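You operate a simulated robot arm through the tools that you are given. There is no shell and no other tool. Be economical: measure what you need, move in short steps, check, and stop when the job is done.

The job below is to be done with a simulated robot arm. You get a single attempt, and the scene is never put back.

## Task
Stick the small purple print in the album frame with its number.
Fine: clamp the page first; one click of the wheel gives the one sticky dot; lay it square and right way up, press it flat with the wooden block and put the block back; leave the other small prints alone.

The check looks at the end state, three seconds after you hand in, the way a careful person would. Anything else that was tipped, shoved, dropped, spilled or broken makes it a failure.

## Robot
A 7-joint arm with a two-finger parallel gripper, fixed in place. Base frame: the origin is at the foot of the arm, x ahead of it, y to its left, z up; the work surface is at about z = 0.78. Readings come in m, degrees, newtons and seconds.
Its first joint turns from -166.0 to 166.0 degrees. Payload 4.4 kg.
Tool frame: the origin (TCP) lies between the finger pads and is the grasp point; the fingertips stand 0.023 m ahead of it; z points along the fingers, y is the line along which they close. Largest opening 0.094 m; finger width 0.038, thickness 0.01; the body of the gripper, 0.054 by 0.096 m, starts 0.039 m behind the TCP.
Orientation is told as [roll, pitch, yaw] about the base's x, y, z axes, in that order, counted from this pose: with the fingers straight down and closing along the base's y, the tool's x points along the base's -x, its y along +y and its z along -z.

## Interface
- The arm moves only by the tool jog_arm. Its argument "targets" is a list of rows, each a list of 7 numbers: the shift along the tool's x, y, z in m, then the turn, a rotation vector about the tool's x, y, z in degrees, then the finger opening in m, from 0 to 0.094. In form: [[dx, dy, dz, rx, ry, rz, hand], ...]. A call has 1 to 20 rows; each row is the pose to reach, as a shift and turn from the pose commanded when the call began, along the tool's axes at that moment. Each row takes 0.2 s and may step no farther than 0.05 m and 8.6 degrees from the row before; otherwise, or with a gripper value out of range, the whole call is refused. Where a pose cannot be reached the arm comes as near as it can. A force on the tool above 70 N (or 10 N above the force at the start of the call, whichever is more), or a blocked arm, ends the call early, and 0.2 s more pass. The fingers move at their own pace (about 0.072 m/s each) and stop on an object; they squeeze with about 22 N. The grip force told is the motor's: it shows also when the fingers shut on nothing. Time passes only in rows, and 0.2 s behind the last, so rows that repeat a pose let the fingers close. The reply holds the time, the measured pose of the TCP, the force on the tool along the base axes, the opening and the grip force, in the units named above and with some noise.
- Cameras (640 x 400 px; columns grow to the right, rows downward): "scene" is fixed at [0.0497, -0.6521, 1.3846]; the picture's right is [0.76, -0.65, 0.00], its down [-0.19, -0.23, -0.96] and it looks along [0.62, 0.73, -0.30] (base axes); focal length 323 px, centre (320, 200). "wrist" rides on the gripper at [-0.039, 0, -0.044] in the tool frame; the picture's right is [0.00, -1.00, 0.00], its down [0.97, 0.00, -0.24] and it looks along [0.24, 0.00, 0.97] (tool axes); focal length 218 px, centre (320, 200).
- grab_frame(camera): a new picture of that camera. It takes no simulated time.
- probe_pixels(camera, pixels): for up to 12 pixels [column, row] of the newest picture of that camera ("zoom" is the newest enlarged one), the place [x, y, z] in the base frame of the surface seen there, good to about 0.002 m, but the place of the scene camera against the robot may be out by one fixed shift of up to 0.012 m in any direction. It takes no simulated time.
- close_up(camera, box): a new picture of the part [left, top, right, bottom] of that camera's present view, enlarged. It takes no simulated time.
- job_done(): hands the job in; it is judged then, once.

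Go step by step. Measure first, check grasps and placings, and put right what went wrong. The budget is 80 turns and 46 pictures, counting those below and the enlarged ones. Unless the task says otherwise, let go and move clear before handing in, and close with one line.

The tools are called after "Request:" as name(argument=value, ...) on one line, values as JSON. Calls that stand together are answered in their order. jog_arm: Moves the arm, as the interface text tells. Its arguments: {"type":"object","properties":{"targets":{"type":"array","items":{"type":"array","items":{"type":"number"}}}},"required":["targets"]} The other tools are called the same way: grab_frame (camera) takes a picture; probe_pixels (camera, pixels) gives the place of the surface under pixels of a picture; close_up (camera, box) takes an enlarged picture of a part of a camera's view; job_done () hands the job in.

At the start:

```text
t: 0.0
tool_pos: [0.7917, -0.1348, 1.1543]
tool_rot: [0.0, -0.1, 0.0]
force: [0.9, 0.3, 0.9]
grip_width: 0.0939
finger_force: 0.0
```

scene: 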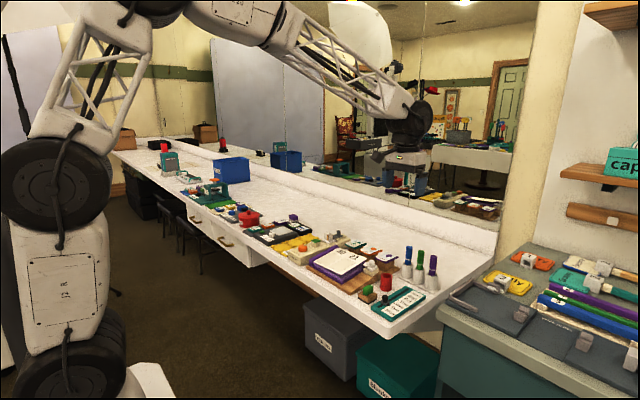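
wrist: 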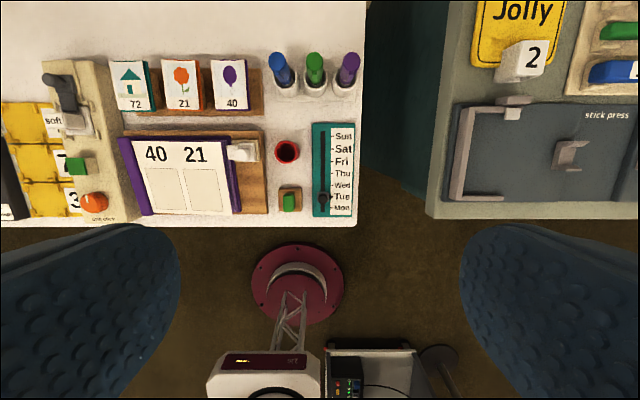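

The wrist view shows the album (120-265,130-215) with frames "40" and "21", and prints 72, 21, 40 on a rack; purple is the one at (231,85). I'll enlarge the area to see the details.

Request:
close_up(camera="wrist", box=[100, 40, 370, 225])

Request:
close_up(camera="scene", box=[230, 200, 450, 338])

Request:
close_up(camera="wrist", box=[0, 50, 150, 225])

```text
2.16 times, centred on (235, 132) of wrist
```

zoom: 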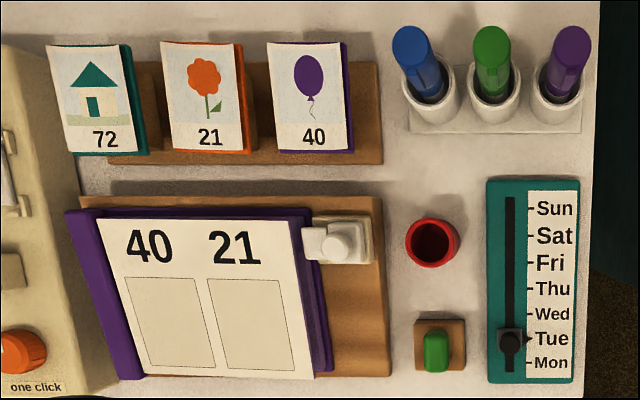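

```text
2.90 times, centred on (340, 269) of scene
```

zoom: 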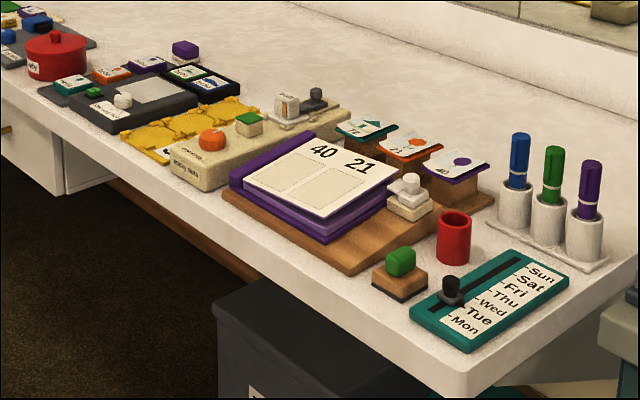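

```text
2.29 times, centred on (75, 138) of wrist
```

zoom: 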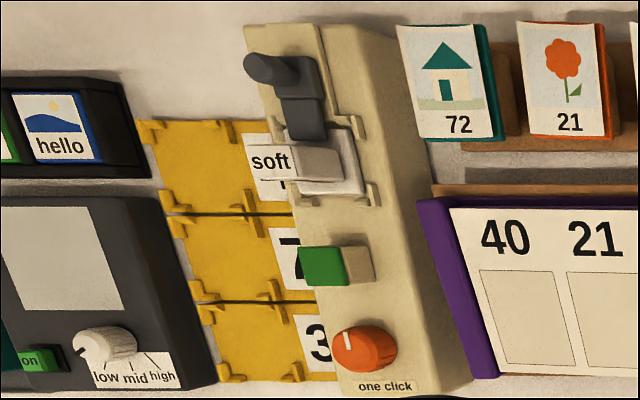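

The layout is clear, but I need a closer view of the sticky-dot machine, the clamp and the block. First I'll probe the key places.

Request:
grab_frame(camera="wrist")

Request:
probe_pixels(camera="wrist", pixels=[[231, 85], [235, 60], [215, 120], [240, 152], [287, 152], [289, 200], [185, 175], [94, 203], [77, 167], [82, 120], [60, 90], [255, 190]])

```text
40 pictures are left
```

wrist: 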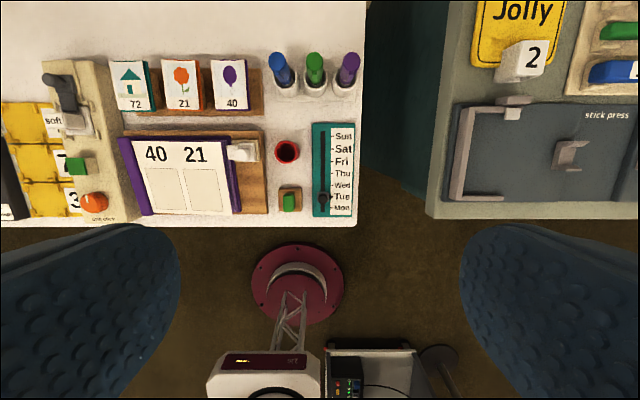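

```text
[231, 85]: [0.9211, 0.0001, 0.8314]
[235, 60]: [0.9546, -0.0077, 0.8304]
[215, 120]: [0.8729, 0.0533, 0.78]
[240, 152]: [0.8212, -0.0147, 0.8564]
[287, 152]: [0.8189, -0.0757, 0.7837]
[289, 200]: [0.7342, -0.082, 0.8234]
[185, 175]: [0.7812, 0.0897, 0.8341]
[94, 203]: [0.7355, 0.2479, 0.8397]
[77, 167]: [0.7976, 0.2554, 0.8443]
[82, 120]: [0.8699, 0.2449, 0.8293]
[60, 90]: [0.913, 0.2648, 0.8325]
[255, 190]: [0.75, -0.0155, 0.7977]
```

Targets are all within x 0.73–0.95 and y −0.08–0.26. I'll move above the album and lower for a better look.

Request:
jog_arm(targets=[[0, 0.04, 0.02, 0, 0, 0, 0.094], [0, 0.08, 0.04, 0, 0, 0, 0.094], [0, 0.12, 0.06, 0, 0, 0, 0.094], [0, 0.16, 0.08, 0, 0, 0, 0.094], [0, 0.195, 0.1, 0, 0, 0, 0.094]])

Request:
grab_frame(camera="wrist")

Request:
close_up(camera="wrist", box=[80, 40, 270, 230])

Request:
close_up(camera="wrist", box=[280, 40, 500, 240])

```text
t: 1.2
tool_pos: [0.7908, 0.0603, 1.0552]
tool_rot: [0.0, 0.0, 0.0]
force: [0.7, 0.6, 0.9]
grip_width: 0.0939
finger_force: 0.0
```

```text
39 pictures are left
```

wrist: 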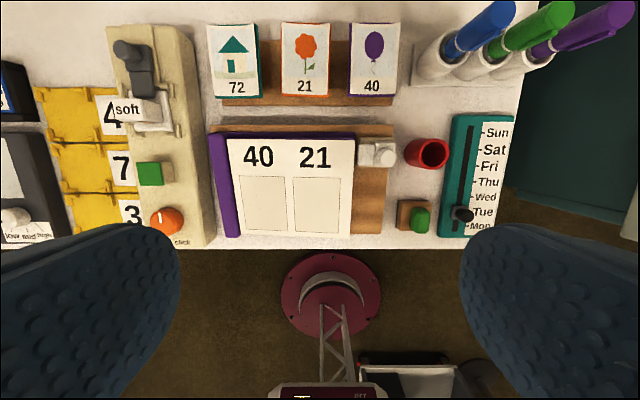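

```text
2.11 times, centred on (175, 135) of wrist
```

zoom: 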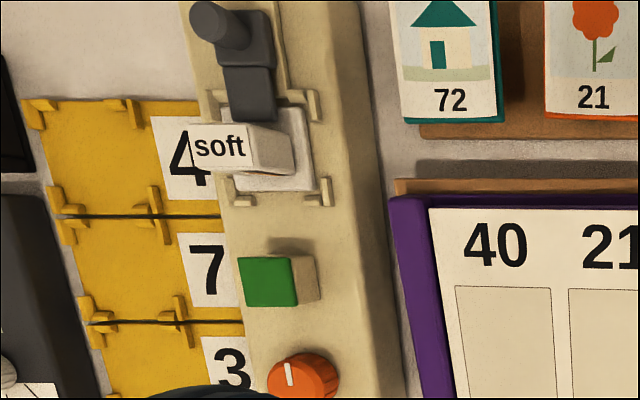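

```text
2.00 times, centred on (390, 140) of wrist
```

zoom: 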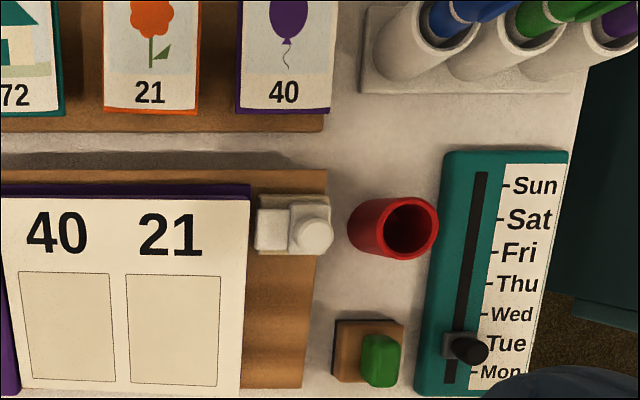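

I want to see the dispenser's label/outlet and the clamp mechanism from the side.

Request:
close_up(camera="scene", box=[275, 225, 365, 281])

Request:
close_up(camera="scene", box=[335, 240, 415, 305])

Request:
close_up(camera="wrist", box=[340, 125, 440, 240])

```text
7.11 times, centred on (320, 253) of scene
```

zoom: 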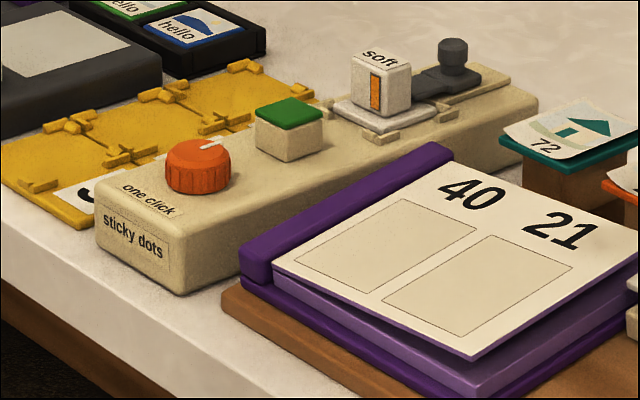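

```text
6.15 times, centred on (375, 272) of scene
```

zoom: 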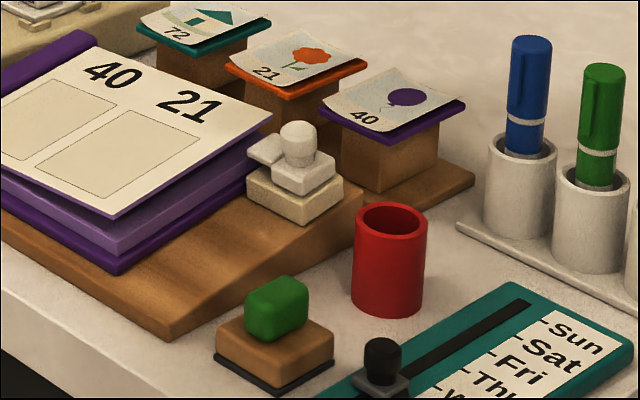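

```text
3.48 times, centred on (390, 182) of wrist
```

zoom: 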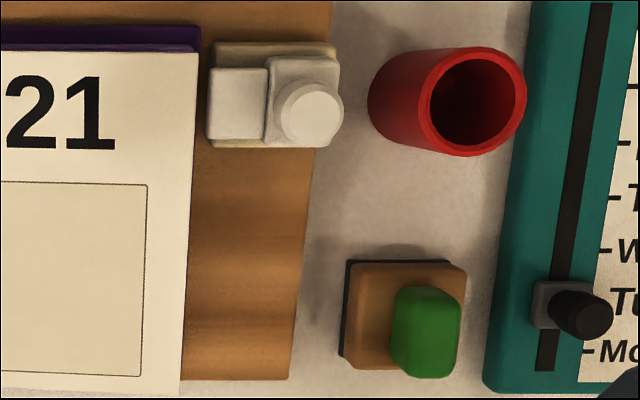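

The dispenser is labelled "sticky dots" with a "one click" wheel; the clamp is the white slide with a round knob at the page's right edge; the wooden block has a green handle. I'll probe geometry precisely from a closer view.

Request:
probe_pixels(camera="wrist", pixels=[[243, 177], [285, 177], [287, 231], [245, 230], [235, 142], [352, 142], [350, 235], [380, 148], [367, 155], [391, 155], [420, 215], [403, 215]])

Request:
probe_pixels(camera="wrist", pixels=[[352, 25], [397, 25], [392, 95], [352, 92], [166, 222], [150, 173], [125, 105], [150, 98], [128, 50], [372, 60], [170, 105], [390, 100]])

```text
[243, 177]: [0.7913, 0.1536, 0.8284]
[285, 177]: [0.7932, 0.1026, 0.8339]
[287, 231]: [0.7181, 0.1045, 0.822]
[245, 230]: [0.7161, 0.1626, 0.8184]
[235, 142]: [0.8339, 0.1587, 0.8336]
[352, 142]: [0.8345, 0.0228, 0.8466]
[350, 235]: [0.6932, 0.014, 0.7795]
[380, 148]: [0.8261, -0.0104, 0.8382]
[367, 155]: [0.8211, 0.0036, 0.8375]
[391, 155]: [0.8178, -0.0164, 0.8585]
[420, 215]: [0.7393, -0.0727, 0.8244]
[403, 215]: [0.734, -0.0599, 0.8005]
```

```text
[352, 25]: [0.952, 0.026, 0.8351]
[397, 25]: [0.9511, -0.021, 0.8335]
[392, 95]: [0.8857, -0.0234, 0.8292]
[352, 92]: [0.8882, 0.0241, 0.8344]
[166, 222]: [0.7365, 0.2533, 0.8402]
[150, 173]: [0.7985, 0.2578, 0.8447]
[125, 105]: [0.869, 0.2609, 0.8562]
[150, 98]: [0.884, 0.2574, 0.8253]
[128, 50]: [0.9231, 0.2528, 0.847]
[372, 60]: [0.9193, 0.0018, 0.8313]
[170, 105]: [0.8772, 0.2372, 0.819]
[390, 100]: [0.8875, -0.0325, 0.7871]
```

The page rises toward its right side (z 0.818 → 0.847), so it's loose; the clamp slide is around (0.82, -0.01). I'll go closer over the clamp and look.

Request:
jog_arm(targets=[[0, -0.03, 0.03, 0, 0, 0, 0.094], [0.0, -0.06, 0.06, 0, 0, 0, 0.094], [0.01, -0.08, 0.105, 0, 0, 0, 0.094]])

Request:
grab_frame(camera="wrist")

```text
refused: row 3 steps farther than a row can; nothing moved
```

```text
33 pictures are left
```

wrist: 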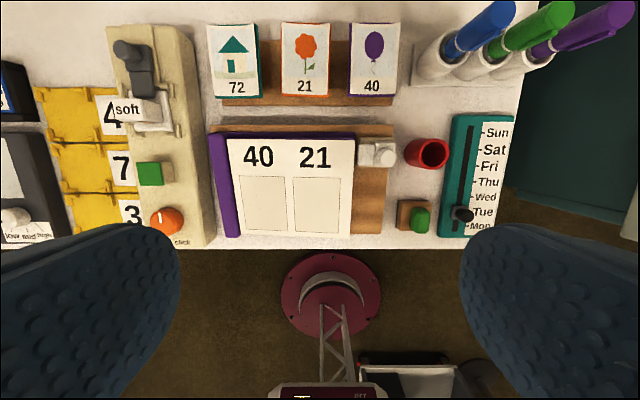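

Correcting the step size: I'll move above the clamp knob while turning 90° so the fingers close along x.

Request:
jog_arm(targets=[[-0.002, -0.0065, 0.0104, 0, 0, 7.5, 0.094], [-0.0045, -0.013, 0.0208, 0, 0, 15, 0.094], [-0.007, -0.0195, 0.031, 0, 0, 22.5, 0.094], [-0.009, -0.026, 0.042, 0, 0, 30, 0.094], [-0.011, -0.0325, 0.052, 0, 0, 37.5, 0.094], [-0.0135, -0.039, 0.0625, 0, 0, 45, 0.094], [-0.016, -0.0455, 0.073, 0, 0, 52.5, 0.094], [-0.018, -0.052, 0.083, 0, 0, 60, 0.094], [-0.02, -0.0585, 0.094, 0, 0, 67.5, 0.094], [-0.0225, -0.065, 0.104, 0, 0, 75, 0.094], [-0.025, -0.0715, 0.1145, 0, 0, 82.5, 0.094], [-0.027, -0.078, 0.125, 0, 0, 90, 0.094]])

```text
t: 3.8
tool_pos: [0.8188, -0.0182, 0.9291]
tool_rot: [0.0, 0.0, -90.2]
force: [0.7, 0.5, -0.7]
grip_width: 0.0943
finger_force: 0.0
```

Request:
grab_frame(camera="wrist")

```text
32 pictures are left
```

wrist: 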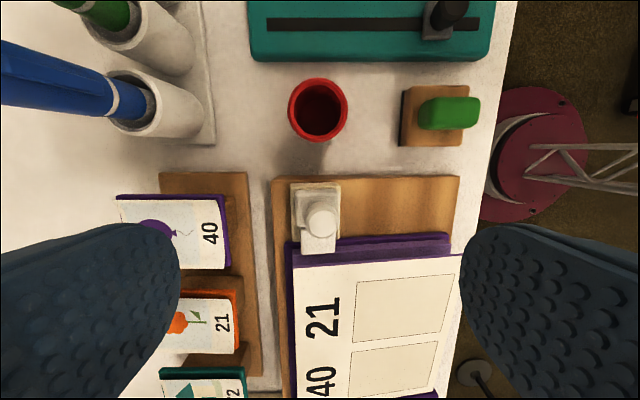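

The clamp: knob (322,222), tongue (320,240), base (302,205). I'll probe the heights of tongue, base, and page edge.

Request:
probe_pixels(camera="wrist", pixels=[[322, 222], [320, 244], [302, 244], [300, 205], [325, 198], [340, 210], [300, 262], [340, 262], [400, 262], [445, 262], [325, 190], [380, 205]])

Request:
close_up(camera="wrist", box=[270, 165, 370, 275])

```text
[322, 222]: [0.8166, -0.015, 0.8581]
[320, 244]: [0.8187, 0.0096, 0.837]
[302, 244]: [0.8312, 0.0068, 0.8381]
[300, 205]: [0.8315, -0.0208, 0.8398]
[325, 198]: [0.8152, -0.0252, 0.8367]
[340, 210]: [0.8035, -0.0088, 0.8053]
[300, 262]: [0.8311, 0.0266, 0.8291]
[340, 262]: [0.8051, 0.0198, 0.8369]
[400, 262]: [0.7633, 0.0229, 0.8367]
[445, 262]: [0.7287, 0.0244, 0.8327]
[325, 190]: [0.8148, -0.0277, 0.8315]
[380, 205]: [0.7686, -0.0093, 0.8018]
```

```text
3.64 times, centred on (320, 220) of wrist
```

zoom: 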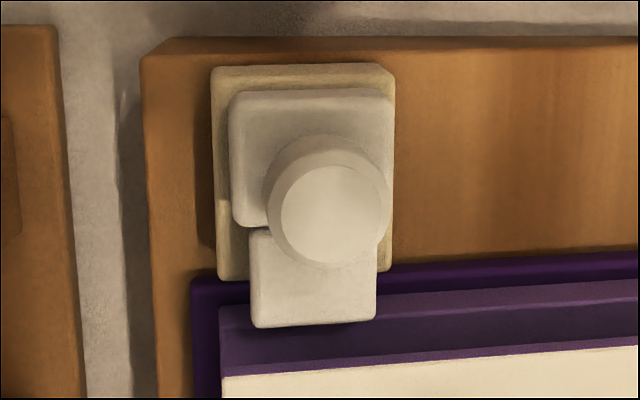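

Knob centre is about (0.8166, -0.015), top z 0.858; tongue z 0.837 ends near y 0.012, page edge at y≈0.021. I'll descend and grip the knob with fingertips just above the carriage.

Request:
jog_arm(targets=[[0.003, -0.002, 0.02, 0, 0, 0, 0.06], [0.003, -0.002, 0.04, 0, 0, 0, 0.06], [0.003, -0.002, 0.061, 0, 0, 0, 0.06], [0.003, -0.002, 0.061, 0, 0, 0, 0.0], [0.003, -0.002, 0.061, 0, 0, 0, 0.0], [0.003, -0.002, 0.061, 0, 0, 0, 0.0]])

```text
t: 5.2
tool_pos: [0.817, -0.0168, 0.868]
tool_rot: [0.1, 0.0, -90.0]
force: [41.3, -0.4, -16.4]
grip_width: 0.0195
finger_force: 45.5
```

Gripped a 19.5 mm knob, but there is a 41 N sideways push in +x, so I'm off-centre; I'll relieve it by moving +x slightly.

Request:
jog_arm(targets=[[0, 0.001, 0, 0, 0, 0, 0.0], [0, 0.002, 0, 0, 0, 0, 0.0]])

```text
t: 5.8
tool_pos: [0.8178, -0.0151, 0.8683]
tool_rot: [-0.1, -0.1, -90.0]
force: [5.3, -1.6, 0.8]
grip_width: 0.0194
finger_force: 45.2
```

Force is down to 5 N. Now I'll slide the knob toward the page (+y) in small steps.

Request:
jog_arm(targets=[[0.003, 0, 0, 0, 0, 0, 0.0], [0.006, 0, 0, 0, 0, 0, 0.0], [0.009, 0, 0, 0, 0, 0, 0.0]])

```text
t: 6.6
tool_pos: [0.8179, -0.0074, 0.8675]
tool_rot: [-0.1, 0.1, -90.0]
force: [-2.9, 0.0, -5.2]
grip_width: 0.0193
finger_force: 45.2
```

It moves freely with no y force; continuing another 10 mm, then a look.

Request:
jog_arm(targets=[[0.004, 0, 0, 0, 0, 0, 0.0], [0.008, 0, 0, 0, 0, 0, 0.0], [0.012, 0, 0, 0, 0, 0, 0.0]])

Request:
close_up(camera="wrist", box=[220, 140, 420, 300])

```text
t: 7.4
tool_pos: [0.8177, 0.005, 0.868]
tool_rot: [-0.1, -0.1, -90.0]
force: [-13.1, -14.5, -5.9]
grip_width: 0.0192
finger_force: 45.1
```

```text
2.50 times, centred on (320, 220) of wrist
```

zoom: 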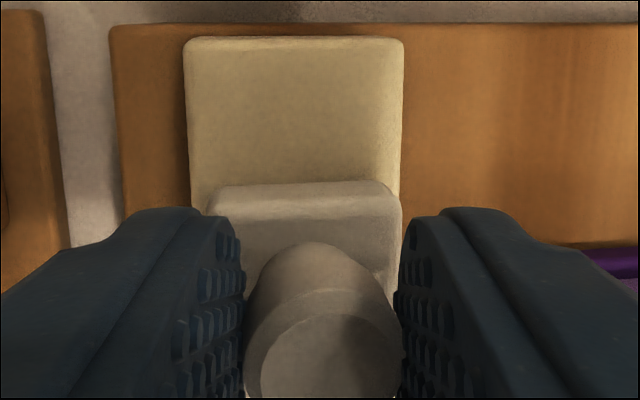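

It slides (carriage left the base's back part); resistance of 14 N now appears. I'll continue a few mm and watch.

Request:
jog_arm(targets=[[0.002, -0.001, 0, 0, 0, 0, 0.0], [0.004, -0.001, 0, 0, 0, 0, 0.0]])

```text
t: 8.0
tool_pos: [0.8178, 0.0089, 0.8702]
tool_rot: [0.1, 0.0, -90.0]
force: [4.5, -36.1, -8.6]
grip_width: 0.0194
finger_force: 45.1
```

Force rose to 36 N and the tool lifts, so it's probably at its end stop or the page. I'll release, back up and look.

Request:
jog_arm(targets=[[-0.002, 0, 0, 0, 0, 0, 0.06], [-0.002, 0, 0, 0, 0, 0, 0.06], [-0.01, 0, -0.04, 0, 0, 0, 0.09], [-0.02, 0, -0.08, 0, 0, 0, 0.09]])

Request:
close_up(camera="wrist", box=[170, 150, 490, 350])

Request:
close_up(camera="scene", box=[300, 230, 400, 305])

```text
t: 9.0
tool_pos: [0.8167, -0.0111, 0.9483]
tool_rot: [-0.1, 0.1, -90.0]
force: [-0.6, 0.2, -0.8]
grip_width: 0.0901
finger_force: 0.0
```

```text
2.00 times, centred on (330, 250) of wrist
```

zoom: 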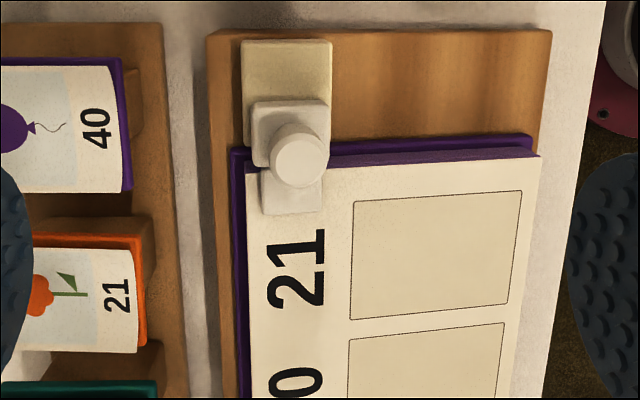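

```text
5.33 times, centred on (350, 268) of scene
```

zoom: 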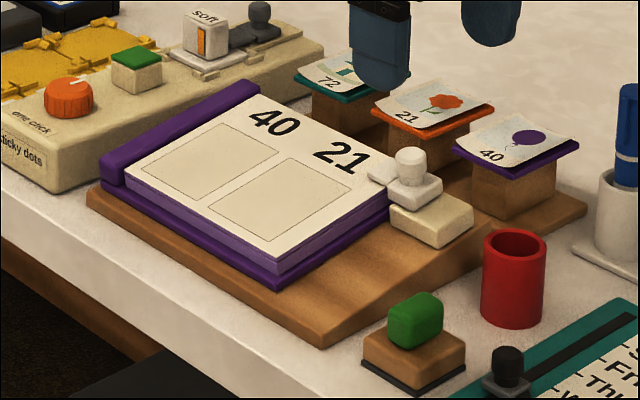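

The page is now clamped flat with the tongue over its edge. Next I'll go over the dispenser wheel for a close look.

Request:
jog_arm(targets=[[0.04, -0.01, 0, 0, 0, 0, 0.06], [0.08, -0.025, 0, 0, 0, 0, 0.06], [0.12, -0.04, 0, 0, 0, 0, 0.06], [0.16, -0.05, 0, 0, 0, 0, 0.06], [0.2, -0.06, 0, 0, 0, 0, 0.06], [0.24, -0.07, 0, 0, 0, 0, 0.06], [0.264, -0.08, 0.0, 0, 0, 0, 0.06]])

Request:
grab_frame(camera="wrist")

```text
t: 10.6
tool_pos: [0.739, 0.2533, 0.9488]
tool_rot: [0.0, 0.0, -90.1]
force: [-0.1, -0.1, 0.0]
grip_width: 0.06
finger_force: 0.0
```

```text
27 pictures are left
```

wrist: 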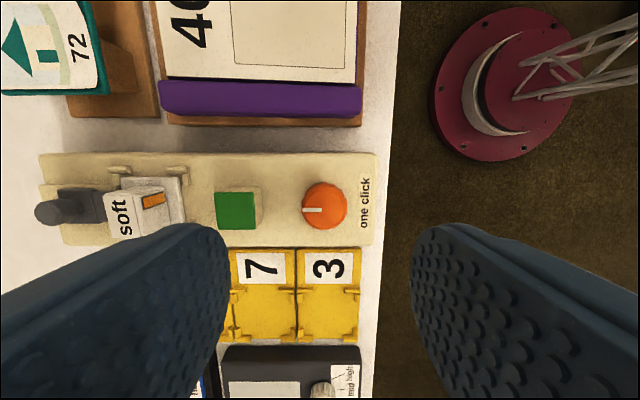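

The wheel's mark points to +x (left in image). I'll probe wheel and surroundings for exact grasp.

Request:
probe_pixels(camera="wrist", pixels=[[325, 203], [306, 203], [343, 203], [325, 184], [325, 222], [355, 170], [237, 210], [255, 205], [120, 215], [155, 200], [175, 205], [120, 170]])

Request:
close_up(camera="wrist", box=[30, 140, 390, 260])

```text
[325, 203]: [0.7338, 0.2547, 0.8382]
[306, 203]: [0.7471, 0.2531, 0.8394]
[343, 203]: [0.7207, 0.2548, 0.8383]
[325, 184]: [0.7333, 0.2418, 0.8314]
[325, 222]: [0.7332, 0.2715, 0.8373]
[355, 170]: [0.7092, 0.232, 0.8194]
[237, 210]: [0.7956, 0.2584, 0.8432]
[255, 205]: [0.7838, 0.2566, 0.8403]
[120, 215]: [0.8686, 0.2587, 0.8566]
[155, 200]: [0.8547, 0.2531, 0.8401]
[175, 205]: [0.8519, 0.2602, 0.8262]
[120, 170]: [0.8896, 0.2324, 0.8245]
```

```text
1.78 times, centred on (210, 200) of wrist
```

zoom: 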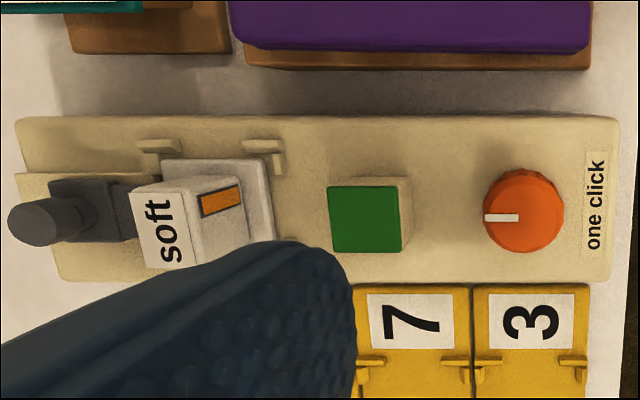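

Wheel centre ≈ (0.734, 0.256), 32 mm across, top 0.839. I'll descend and grip it.

Request:
jog_arm(targets=[[0.002, -0.005, 0.04, 0, 0, 0, 0.055], [0.002, -0.005, 0.08, 0, 0, 0, 0.055], [0.002, -0.005, 0.102, 0, 0, 0, 0.055], [0.002, -0.005, 0.102, 0, 0, 0, 0.034], [0.002, -0.005, 0.102, 0, 0, 0, 0.031]])

```text
t: 11.8
tool_pos: [0.7338, 0.2554, 0.8466]
tool_rot: [0.0, 0.0, -90.0]
force: [13.6, 0.5, -4.4]
grip_width: 0.037
finger_force: 6.3
```

Contact on the +x finger only (13.6 N); shift +x 1–2 mm and close.

Request:
jog_arm(targets=[[0, 0.001, 0, 0, 0, 0, 0.037], [0, 0.001, 0, 0, 0, 0, 0.03], [0, 0.001, 0, 0, 0, 0, 0.02], [0, 0.001, 0, 0, 0, 0, 0.02]])

```text
t: 12.8
tool_pos: [0.7352, 0.2567, 0.8464]
tool_rot: [0.1, 0.0, -90.0]
force: [32.8, 1.4, -12.9]
grip_width: 0.0333
finger_force: 44.9
```

Gripped at 33 mm with +x residual; I'll centre one more mm, then turn 16° clockwise.

Request:
jog_arm(targets=[[0, 0.0015, 0, 0, 0, 0, 0.02], [0, 0.0015, 0, 0, 0, 8, 0.02], [0, 0.0015, 0, 0, 0, 16, 0.02]])

Request:
close_up(camera="scene", box=[275, 225, 365, 281])

```text
t: 13.6
tool_pos: [0.7324, 0.2559, 0.8474]
tool_rot: [-0.1, -0.1, -106.1]
force: [-41.1, -5.0, 23.5]
grip_width: 0.0334
finger_force: 44.8
```

```text
7.11 times, centred on (320, 253) of scene
```

zoom: 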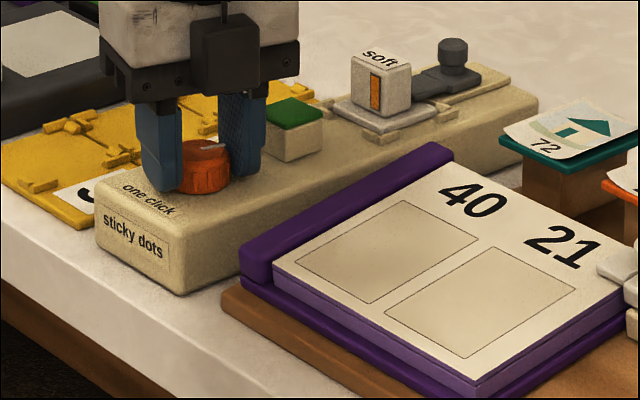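

The mark turned slightly clockwise; nothing dispensed yet. I'll centre by -1 mm and turn further to ~32°.

Request:
jog_arm(targets=[[-0.0003, -0.0008, 0, 0, 0, 7, 0.02], [-0.0003, -0.0008, 0, 0, 0, 14, 0.02]])

Request:
close_up(camera="scene", box=[275, 225, 365, 281])

```text
t: 14.2
tool_pos: [0.7329, 0.2568, 0.8454]
tool_rot: [0.0, 0.0, -120.0]
force: [-54.2, 22.0, 17.6]
grip_width: 0.0339
finger_force: 45.2
```

```text
7.11 times, centred on (320, 253) of scene
```

zoom: 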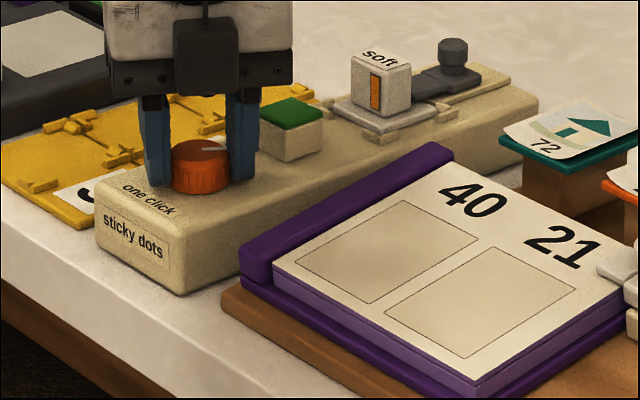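

The mark is now roughly horizontal in the picture (≈30–40° turned), with no dot yet and a 58 N push along the closing axis. I'll relieve it (-2.5 mm tool y) and turn another 14°.

Request:
jog_arm(targets=[[0, -0.0025, 0, 0, 0, 0, 0.02], [0, -0.0025, 0, 0, 0, 7, 0.02], [0, -0.0025, 0, 0, 0, 14, 0.02]])

Request:
close_up(camera="scene", box=[275, 225, 365, 281])

```text
t: 15.0
tool_pos: [0.7315, 0.258, 0.8471]
tool_rot: [0.0, -0.1, -134.1]
force: [-28.4, 16.1, 5.7]
grip_width: 0.0335
finger_force: 45.2
```

```text
7.11 times, centred on (320, 253) of scene
```

zoom: 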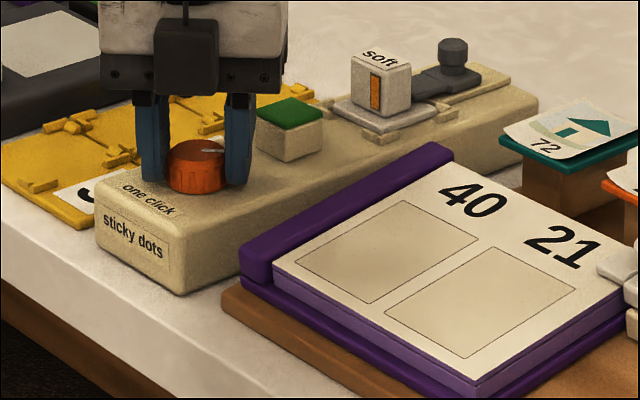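

Mark keeps following (≈45°), still no dot visible. Relieve a little more and turn another 14°.

Request:
jog_arm(targets=[[0, -0.0015, 0, 0, 0, 7, 0.02], [0, -0.0015, 0, 0, 0, 14, 0.02]])

Request:
close_up(camera="scene", box=[275, 225, 365, 281])

```text
t: 15.6
tool_pos: [0.7309, 0.2578, 0.8477]
tool_rot: [0.0, 0.1, -148.2]
force: [-2.4, 3.3, -0.7]
grip_width: 0.0335
finger_force: 44.8
```

```text
7.11 times, centred on (320, 253) of scene
```

zoom: 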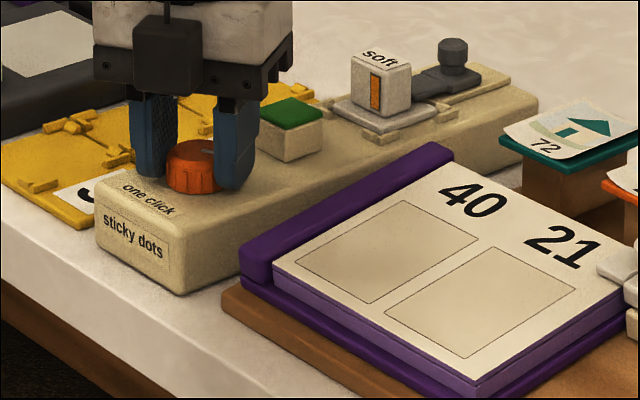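

About 58° turned, force is balanced, and no dot seen from the side. I'll check from the wrist camera in case the dot shows elsewhere.

Request:
grab_frame(camera="wrist")

```text
21 pictures are left
```

wrist: 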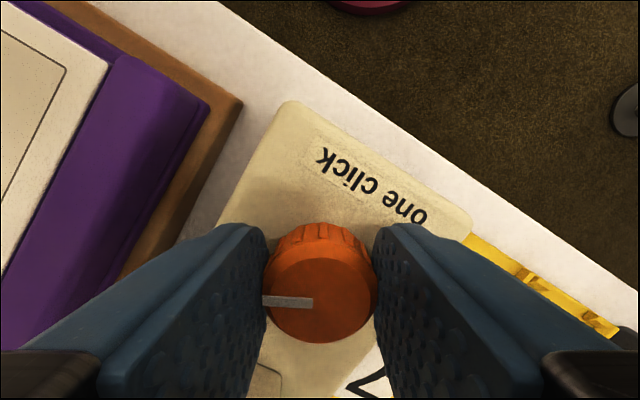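

The mark moved fully with the gripper (58°). Continuing 16° more.

Request:
jog_arm(targets=[[0, 0, 0, 0, 0, 8, 0.02], [0, 0, 0, 0, 0, 16, 0.02]])

Request:
close_up(camera="scene", box=[275, 225, 365, 281])

```text
t: 16.2
tool_pos: [0.731, 0.2579, 0.8474]
tool_rot: [0.0, 0.1, -152.1]
force: [8.3, 6.1, -4.2]
grip_width: 0.0334
finger_force: 45.0
out of reach, approached as far as the arm can: row 1, 2
```

```text
7.11 times, centred on (320, 253) of scene
```

zoom: 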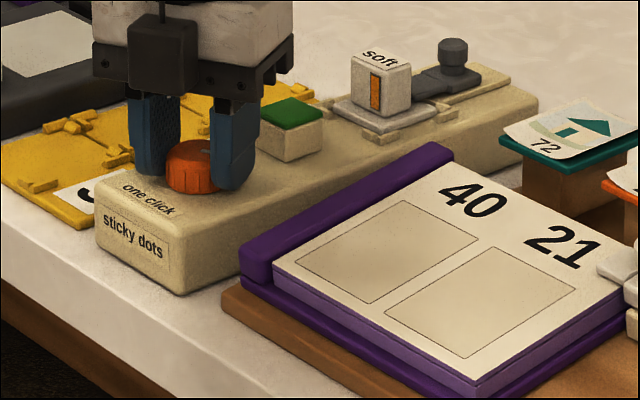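

Joint limit reached at -152°. I'll release, lift, and turn back to regrip; then check the wheel mark stays.

Request:
jog_arm(targets=[[0, 0, 0, 0, 0, 0, 0.055], [0, 0, 0, 0, 0, 0, 0.055], [0, 0, -0.04, 0, 0, -8, 0.055], [0, 0, -0.06, 0, 0, -16, 0.055], [0, 0, -0.08, 0, 0, -24, 0.055], [0, 0, -0.08, 0, 0, -32, 0.055], [0, 0, -0.08, 0, 0, -40, 0.055], [0, 0, -0.08, 0, 0, -48, 0.055], [0, 0, -0.08, 0, 0, -56, 0.055], [0, 0, -0.08, 0, 0, -64, 0.055], [0, 0, -0.08, 0, 0, -72, 0.055], [0, 0, -0.08, 0, 0, -80, 0.055], [0, 0, -0.08, 0, 0, -88, 0.055]])

Request:
grab_frame(camera="wrist")

```text
t: 19.0
tool_pos: [0.7303, 0.2585, 0.927]
tool_rot: [0.0, 0.0, -63.9]
force: [0.4, -1.0, 0.0]
grip_width: 0.0551
finger_force: 0.2
```

```text
19 pictures are left
```

wrist: 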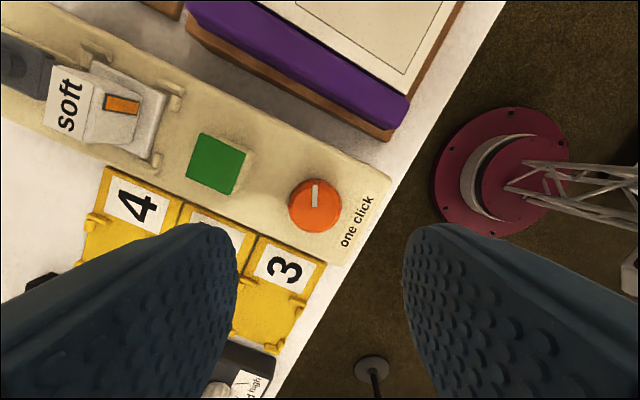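

The wheel stayed at ~62°. I'll regrip here and turn the remaining ~28° toward 90°, watching.

Request:
jog_arm(targets=[[0, 0, 0.04, 0, 0, 0, 0.055], [0, 0, 0.08, 0, 0, 0, 0.055], [0, 0, 0.08, 0, 0, 0, 0.02], [0, 0, 0.08, 0, 0, 0, 0.02], [0, 0, 0.08, 0, 0, 7, 0.02], [0, 0, 0.08, 0, 0, 14, 0.02]])

Request:
close_up(camera="scene", box=[275, 225, 365, 281])

```text
t: 20.4
tool_pos: [0.7319, 0.2577, 0.8468]
tool_rot: [0.1, -0.1, -78.1]
force: [41.8, 4.1, -3.7]
grip_width: 0.0386
finger_force: 20.4
```

```text
7.11 times, centred on (320, 253) of scene
```

zoom: 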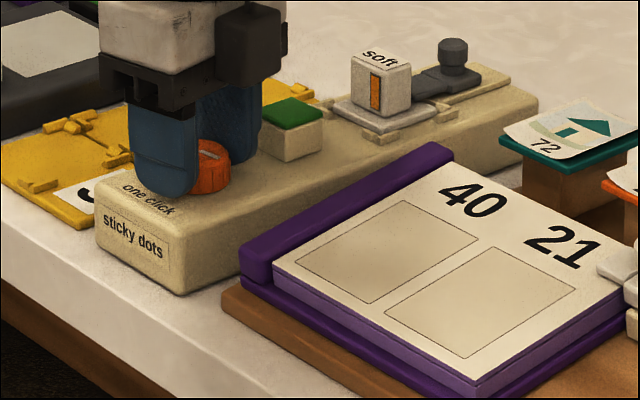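

The grip was off-centre (+42 N in x); shift +3 mm along the closing axis, let the fingers close, then turn 14°.

Request:
jog_arm(targets=[[0, 0.003, 0, 0, 0, 0, 0.02], [0, 0.003, 0, 0, 0, 0, 0.02], [0, 0.003, 0, 0, 0, 7, 0.02], [0, 0.003, 0, 0, 0, 14, 0.02]])

Request:
grab_frame(camera="wrist")

```text
t: 21.4
tool_pos: [0.7335, 0.2588, 0.8469]
tool_rot: [0.2, 0.0, -92.1]
force: [16.5, -11.9, 33.9]
grip_width: 0.0338
finger_force: 44.4
```

```text
17 pictures are left
```

wrist: 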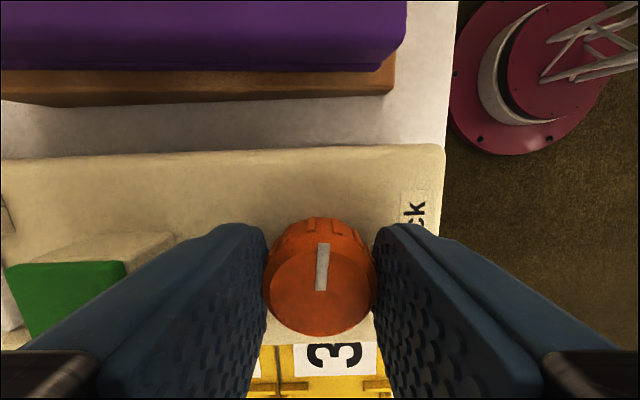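

The wheel mark now points to −y (≈90°). Check the dispenser for a dot.

Request:
close_up(camera="scene", box=[275, 225, 365, 281])

```text
7.11 times, centred on (320, 253) of scene
```

zoom: 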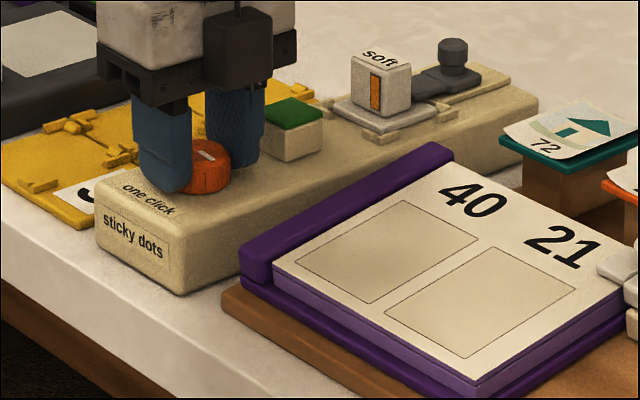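

No dot visible at ~90°. I'll release and lift so I can see the whole dispenser from above, in case it needs to be let go.

Request:
jog_arm(targets=[[0, 0, 0, 0, 0, 0, 0.055], [0, 0, 0, 0, 0, 0, 0.055], [0, 0, -0.04, 0, 0, 0, 0.055], [0, -0.01, -0.08, 0, 0, 0, 0.055], [0, 0, -0.1, 0, 0, 0, 0.055]])

Request:
close_up(camera="wrist", box=[30, 120, 390, 345])

```text
t: 22.6
tool_pos: [0.7335, 0.2587, 0.9467]
tool_rot: [-0.1, 0.0, -92.0]
force: [-0.9, 1.2, -0.1]
grip_width: 0.0552
finger_force: 0.1
```

```text
1.78 times, centred on (210, 232) of wrist
```

zoom: 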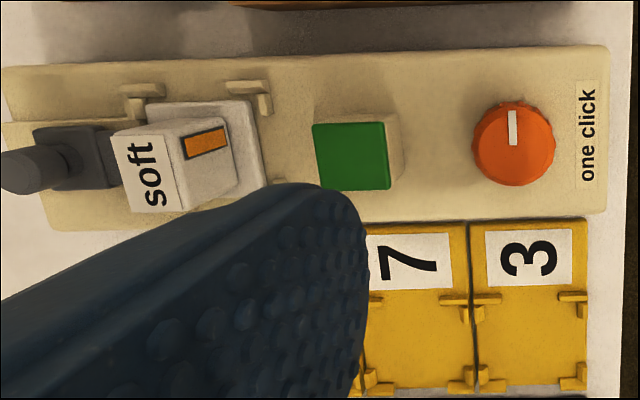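

Wheel sits at 90°, still no dot on the green pad. I'll regrip and continue clockwise past ~110°.

Request:
jog_arm(targets=[[0, 0.001, 0.04, 0, 0, 0, 0.055], [0, 0.001, 0.08, 0, 0, 0, 0.055], [0, 0.001, 0.1, 0, 0, 0, 0.055], [0, 0.001, 0.1, 0, 0, 0, 0.02], [0, 0.001, 0.1, 0, 0, 0, 0.02], [0, 0.001, 0.1, 0, 0, 0, 0.02], [0, 0.001, 0.1, 0, 0, 8, 0.02], [-0.001, 0.0, 0.1, 0, 0, 16, 0.02], [-0.001, 0.0, 0.1, 0, 0, 23, 0.02]])

Request:
close_up(camera="scene", box=[275, 225, 365, 281])

```text
t: 24.6
tool_pos: [0.7336, 0.2598, 0.8458]
tool_rot: [0.0, -0.1, -115.1]
force: [-24.1, 27.9, -10.0]
grip_width: 0.0335
finger_force: 44.8
```

```text
7.11 times, centred on (320, 253) of scene
```

zoom: 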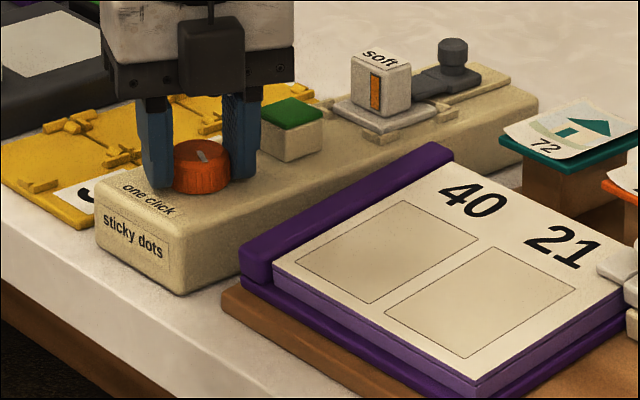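

At ~113° still nothing, so clockwise seems wrong. I'll turn the wheel back counter-clockwise, through zero to about 20° the other way, in one grip.

Request:
jog_arm(targets=[[0, -0.001, 0, 0, 0, -8.4, 0.02], [0, -0.001, 0, 0, 0, -16.8, 0.02], [0, -0.0005, 0, 0, 0, -25.2, 0.02], [0, 0, 0, 0, 0, -33.6, 0.02], [0, 0, 0, 0, 0, -42, 0.02], [0, 0, 0, 0, 0, -50.4, 0.02], [0, 0, 0, 0, 0, -58.8, 0.02], [0, 0, 0, 0, 0, -67.2, 0.02], [0, 0, 0, 0, 0, -75.6, 0.02], [0, 0, 0, 0, 0, -84, 0.02], [0, 0, 0, 0, 0, -92.4, 0.02], [0, 0, 0, 0, 0, -100.8, 0.02]])

```text
t: 27.2
tool_pos: [0.7339, 0.2588, 0.8475]
tool_rot: [0.0, -0.1, -14.1]
force: [4.9, 35.1, 8.7]
grip_width: 0.036
finger_force: 17.8
```

Nearly back at zero; grip is off-centre in y (+35 N). Shift +1.5 mm and continue ~30° so the wheel passes to about +20° counter-clockwise.

Request:
jog_arm(targets=[[0, 0.002, 0, 0, 0, 0, 0.02], [0, 0.002, 0, 0, 0, 0, 0.02], [0, 0.002, 0, 0, 0, -8, 0.02], [0, 0.002, 0, 0, 0, -16, 0.02], [0, 0.002, 0, 0, 0, -24, 0.02], [0, 0.002, 0, 0, 0, -32, 0.02]])

Request:
close_up(camera="scene", box=[275, 225, 365, 281])

```text
t: 28.6
tool_pos: [0.734, 0.2604, 0.8466]
tool_rot: [0.0, 0.0, 18.0]
force: [-8.4, 23.7, 28.4]
grip_width: 0.0333
finger_force: 44.9
```

```text
7.11 times, centred on (320, 253) of scene
```

zoom: 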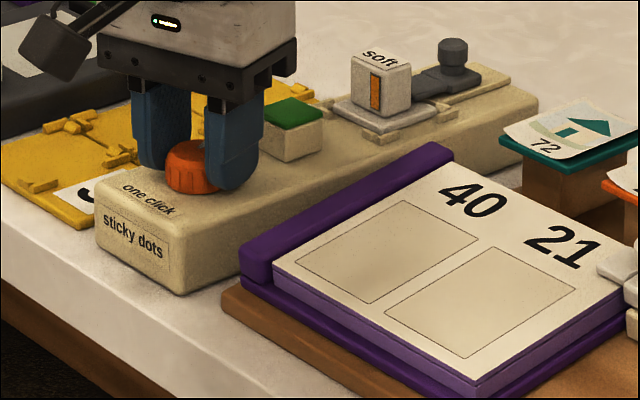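

No dot yet; the wheel mark is hidden behind the finger. I'll turn another 24° counter-clockwise, release, lift and look at wheel and pad together.

Request:
jog_arm(targets=[[0, 0.001, 0, 0, 0, -8, 0.02], [0, 0.001, 0, 0, 0, -16, 0.02], [0, 0.001, 0, 0, 0, -24, 0.02], [0, 0.001, 0, 0, 0, -24, 0.055], [0, 0.001, 0, 0, 0, -24, 0.055], [0, 0, -0.04, 0, 0, -24, 0.055], [0, 0, -0.08, 0, 0, -24, 0.055], [0, 0, -0.11, 0, 0, -24, 0.055]])

Request:
grab_frame(camera="wrist")

```text
t: 30.4
tool_pos: [0.7329, 0.2602, 0.9562]
tool_rot: [0.0, 0.1, 41.8]
force: [0.4, 0.3, -0.4]
grip_width: 0.055
finger_force: 0.0
```

```text
12 pictures are left
```

wrist: 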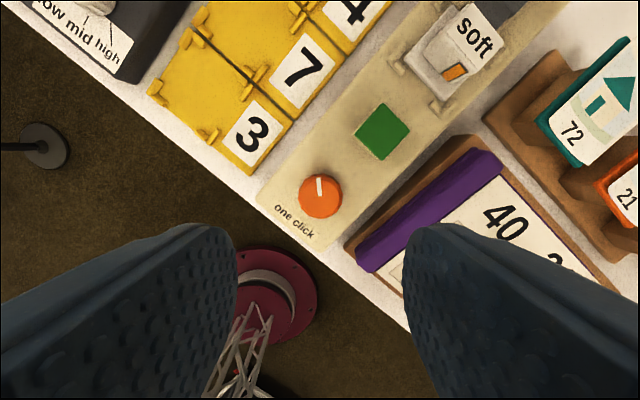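

The mark is now at ~+45° and the pad looks plain; I'll zoom in on the pad and the "soft" tray to see any dot or hint.

Request:
close_up(camera="wrist", box=[290, 0, 530, 230])

```text
1.74 times, centred on (410, 115) of wrist
```

zoom: 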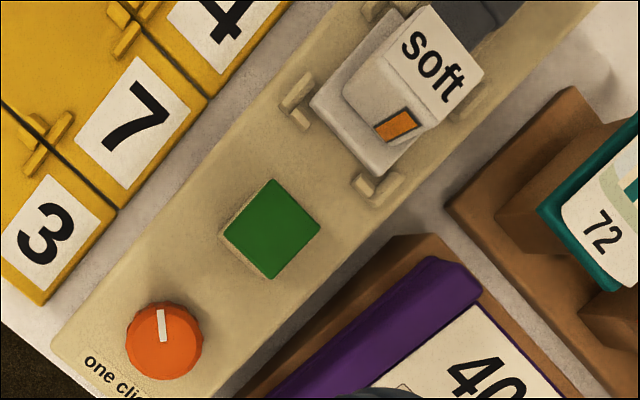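

No dot. Counter-clockwise has only reached ~45°, so I'll continue to ~75° and check again from above.

Request:
jog_arm(targets=[[0, 0.001, 0.04, 0, 0, 0, 0.055], [0, 0.001, 0.08, 0, 0, 0, 0.055], [0, 0.001, 0.11, 0, 0, 0, 0.055], [0, 0.001, 0.11, 0, 0, 0, 0.02], [0, 0.001, 0.11, 0, 0, 0, 0.02], [0, 0.001, 0.11, 0, 0, 0, 0.02], [0, 0.001, 0.11, 0, 0, -8, 0.02], [0, 0.001, 0.11, 0, 0, -16, 0.02], [0, 0.001, 0.11, 0, 0, -24, 0.02], [0, 0.001, 0.11, 0, 0, -32, 0.02]])

Request:
close_up(camera="scene", box=[275, 225, 365, 281])

```text
t: 32.6
tool_pos: [0.7356, 0.2615, 0.8463]
tool_rot: [0.0, 0.0, 73.9]
force: [34.6, 12.0, -22.3]
grip_width: 0.0331
finger_force: 45.4
```

```text
7.11 times, centred on (320, 253) of scene
```

zoom: 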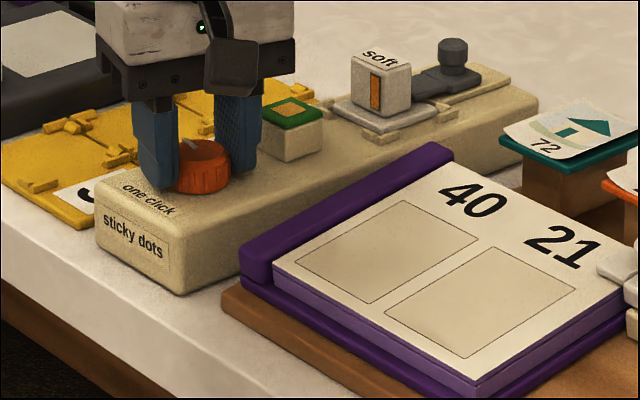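

An orange sticky square has appeared on the green pad — one click done. I'll release straight up without turning, then move over the purple print with the hand back at yaw 0.

Request:
jog_arm(targets=[[0, 0, 0, 0, 0, 0, 0.055], [0, 0, 0, 0, 0, 0, 0.055], [0, 0, -0.04, 0, 0, 0, 0.055], [0, 0, -0.08, 0, 0, 0, 0.055], [0, 0, -0.113, 0, 0, 0, 0.06], [0.0202, -0.0208, -0.113, 0, 0, 7.4, 0.07], [0.0404, -0.0416, -0.113, 0, 0, 14.8, 0.07], [0.0606, -0.0623, -0.113, 0, 0, 22.2, 0.07], [0.0808, -0.0831, -0.113, 0, 0, 29.6, 0.07], [0.101, -0.1039, -0.113, 0, 0, 37, 0.07], [0.1212, -0.1247, -0.113, 0, 0, 44.4, 0.07], [0.1414, -0.1455, -0.113, 0, 0, 51.8, 0.07], [0.1616, -0.1662, -0.113, 0, 0, 59.2, 0.07], [0.1818, -0.187, -0.113, 0, 0, 66.6, 0.07], [0.202, -0.2078, -0.113, 0, 0, 74, 0.07]])

Request:
close_up(camera="wrist", box=[200, 80, 460, 243])

```text
t: 35.8
tool_pos: [0.8769, 0.0089, 0.9592]
tool_rot: [0.0, 0.0, -0.3]
force: [0.5, -0.5, 0.6]
grip_width: 0.0701
finger_force: 0.1
```

```text
2.45 times, centred on (330, 162) of wrist
```

zoom: 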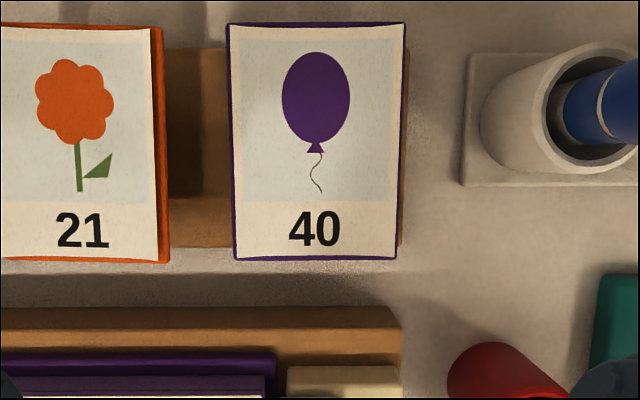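

The print is a rigid purple-edged tile overhanging its wooden pedestal. I'll probe its edges, pedestal and the pen cup.

Request:
probe_pixels(camera="zoom", pixels=[[232, 140], [238, 140], [395, 140], [402, 140], [315, 26], [315, 32], [315, 252], [315, 258], [315, 140], [408, 150], [560, 100], [590, 90]])

```text
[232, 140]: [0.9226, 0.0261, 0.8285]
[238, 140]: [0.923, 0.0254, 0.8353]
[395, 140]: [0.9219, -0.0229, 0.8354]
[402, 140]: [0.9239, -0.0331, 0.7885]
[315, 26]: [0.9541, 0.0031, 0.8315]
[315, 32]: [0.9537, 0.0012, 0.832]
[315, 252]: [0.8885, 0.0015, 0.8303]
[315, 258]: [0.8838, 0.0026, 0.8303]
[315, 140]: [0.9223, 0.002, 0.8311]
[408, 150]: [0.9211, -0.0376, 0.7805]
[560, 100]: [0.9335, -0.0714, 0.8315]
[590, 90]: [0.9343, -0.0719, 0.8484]
```

Tile spans x 0.884–0.955, y −0.0235–0.0265, top about 0.831, rim ≈0.8285. I'll grip it along x (more room at the ends), so turn to yaw +90 above its centre.

Request:
jog_arm(targets=[[-0.004, -0.0007, 0, 0, 0, -8.2, 0.09], [-0.008, -0.0014, 0, 0, 0, -16.4, 0.09], [-0.012, -0.002, 0, 0, 0, -24.6, 0.09], [-0.016, -0.0027, 0, 0, 0, -32.8, 0.09], [-0.02, -0.0034, 0, 0, 0, -41, 0.09], [-0.024, -0.004, 0, 0, 0, -49.2, 0.09], [-0.028, -0.0047, 0, 0, 0, -57.4, 0.09], [-0.032, -0.0054, 0, 0, 0, -65.6, 0.09], [-0.036, -0.006, 0, 0, 0, -73.8, 0.09], [-0.04, -0.0068, 0.0, 0, 0, -82, 0.09], [-0.0426, -0.0074, 0.03, 0, 0, -90.3, 0.09], [-0.0426, -0.0074, 0.069, 0, 0, -90.3, 0.09]])

Request:
grab_frame(camera="wrist")

```text
t: 38.4
tool_pos: [0.9193, 0.002, 0.8924]
tool_rot: [-0.1, 0.0, 90.2]
force: [-0.2, 0.2, 0.0]
grip_width: 0.09
finger_force: 0.1
```

```text
8 pictures are left
```

wrist: 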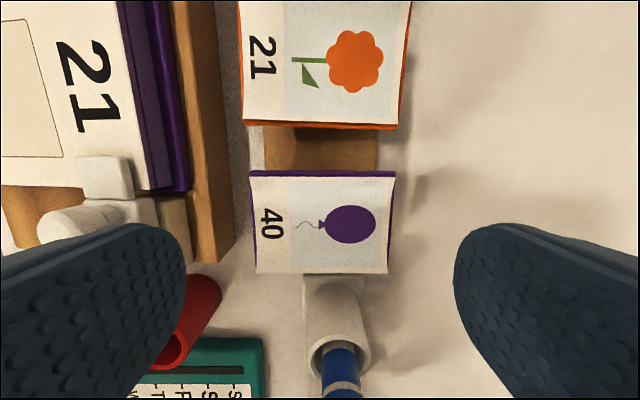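

View is good; I'll probe tile edges and the board edge near the left finger before descending.

Request:
probe_pixels(camera="wrist", pixels=[[253, 180], [255, 220], [392, 180], [389, 220], [320, 175], [320, 268], [320, 220], [195, 200], [225, 230], [320, 172]])

```text
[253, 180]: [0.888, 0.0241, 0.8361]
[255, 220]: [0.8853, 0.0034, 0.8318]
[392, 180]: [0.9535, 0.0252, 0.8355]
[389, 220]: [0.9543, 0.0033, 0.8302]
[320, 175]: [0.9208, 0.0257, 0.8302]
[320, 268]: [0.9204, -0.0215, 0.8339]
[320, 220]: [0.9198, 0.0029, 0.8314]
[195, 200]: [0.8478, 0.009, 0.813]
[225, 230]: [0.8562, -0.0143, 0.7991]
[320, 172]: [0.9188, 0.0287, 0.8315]
```

Clear of the board edge (x≤0.856). Descend to TCP z 0.849 and close on the tile.

Request:
jog_arm(targets=[[0, 0, 0.02, 0, 0, 0, 0.084], [0, 0, 0.0434, 0, 0, 0, 0.084], [0, 0, 0.0434, 0, 0, 0, 0.074], [0, 0, 0.0434, 0, 0, 0, 0.07]])

```text
t: 39.4
tool_pos: [0.9189, 0.0006, 0.8474]
tool_rot: [0.0, -0.1, 90.1]
force: [-0.6, 0.5, 0.1]
grip_width: 0.0711
finger_force: 1.4
```

Nearly touching with no side force; close fully.

Request:
jog_arm(targets=[[0, 0, 0, 0, 0, 0, 0.066], [0, 0, 0, 0, 0, 0, 0.06], [0, 0, 0, 0, 0, 0, 0.06]])

```text
t: 40.2
tool_pos: [0.9189, 0.0011, 0.8489]
tool_rot: [0.0, -0.1, 90.0]
force: [0.4, -0.5, 0.9]
grip_width: 0.0706
finger_force: 22.3
```

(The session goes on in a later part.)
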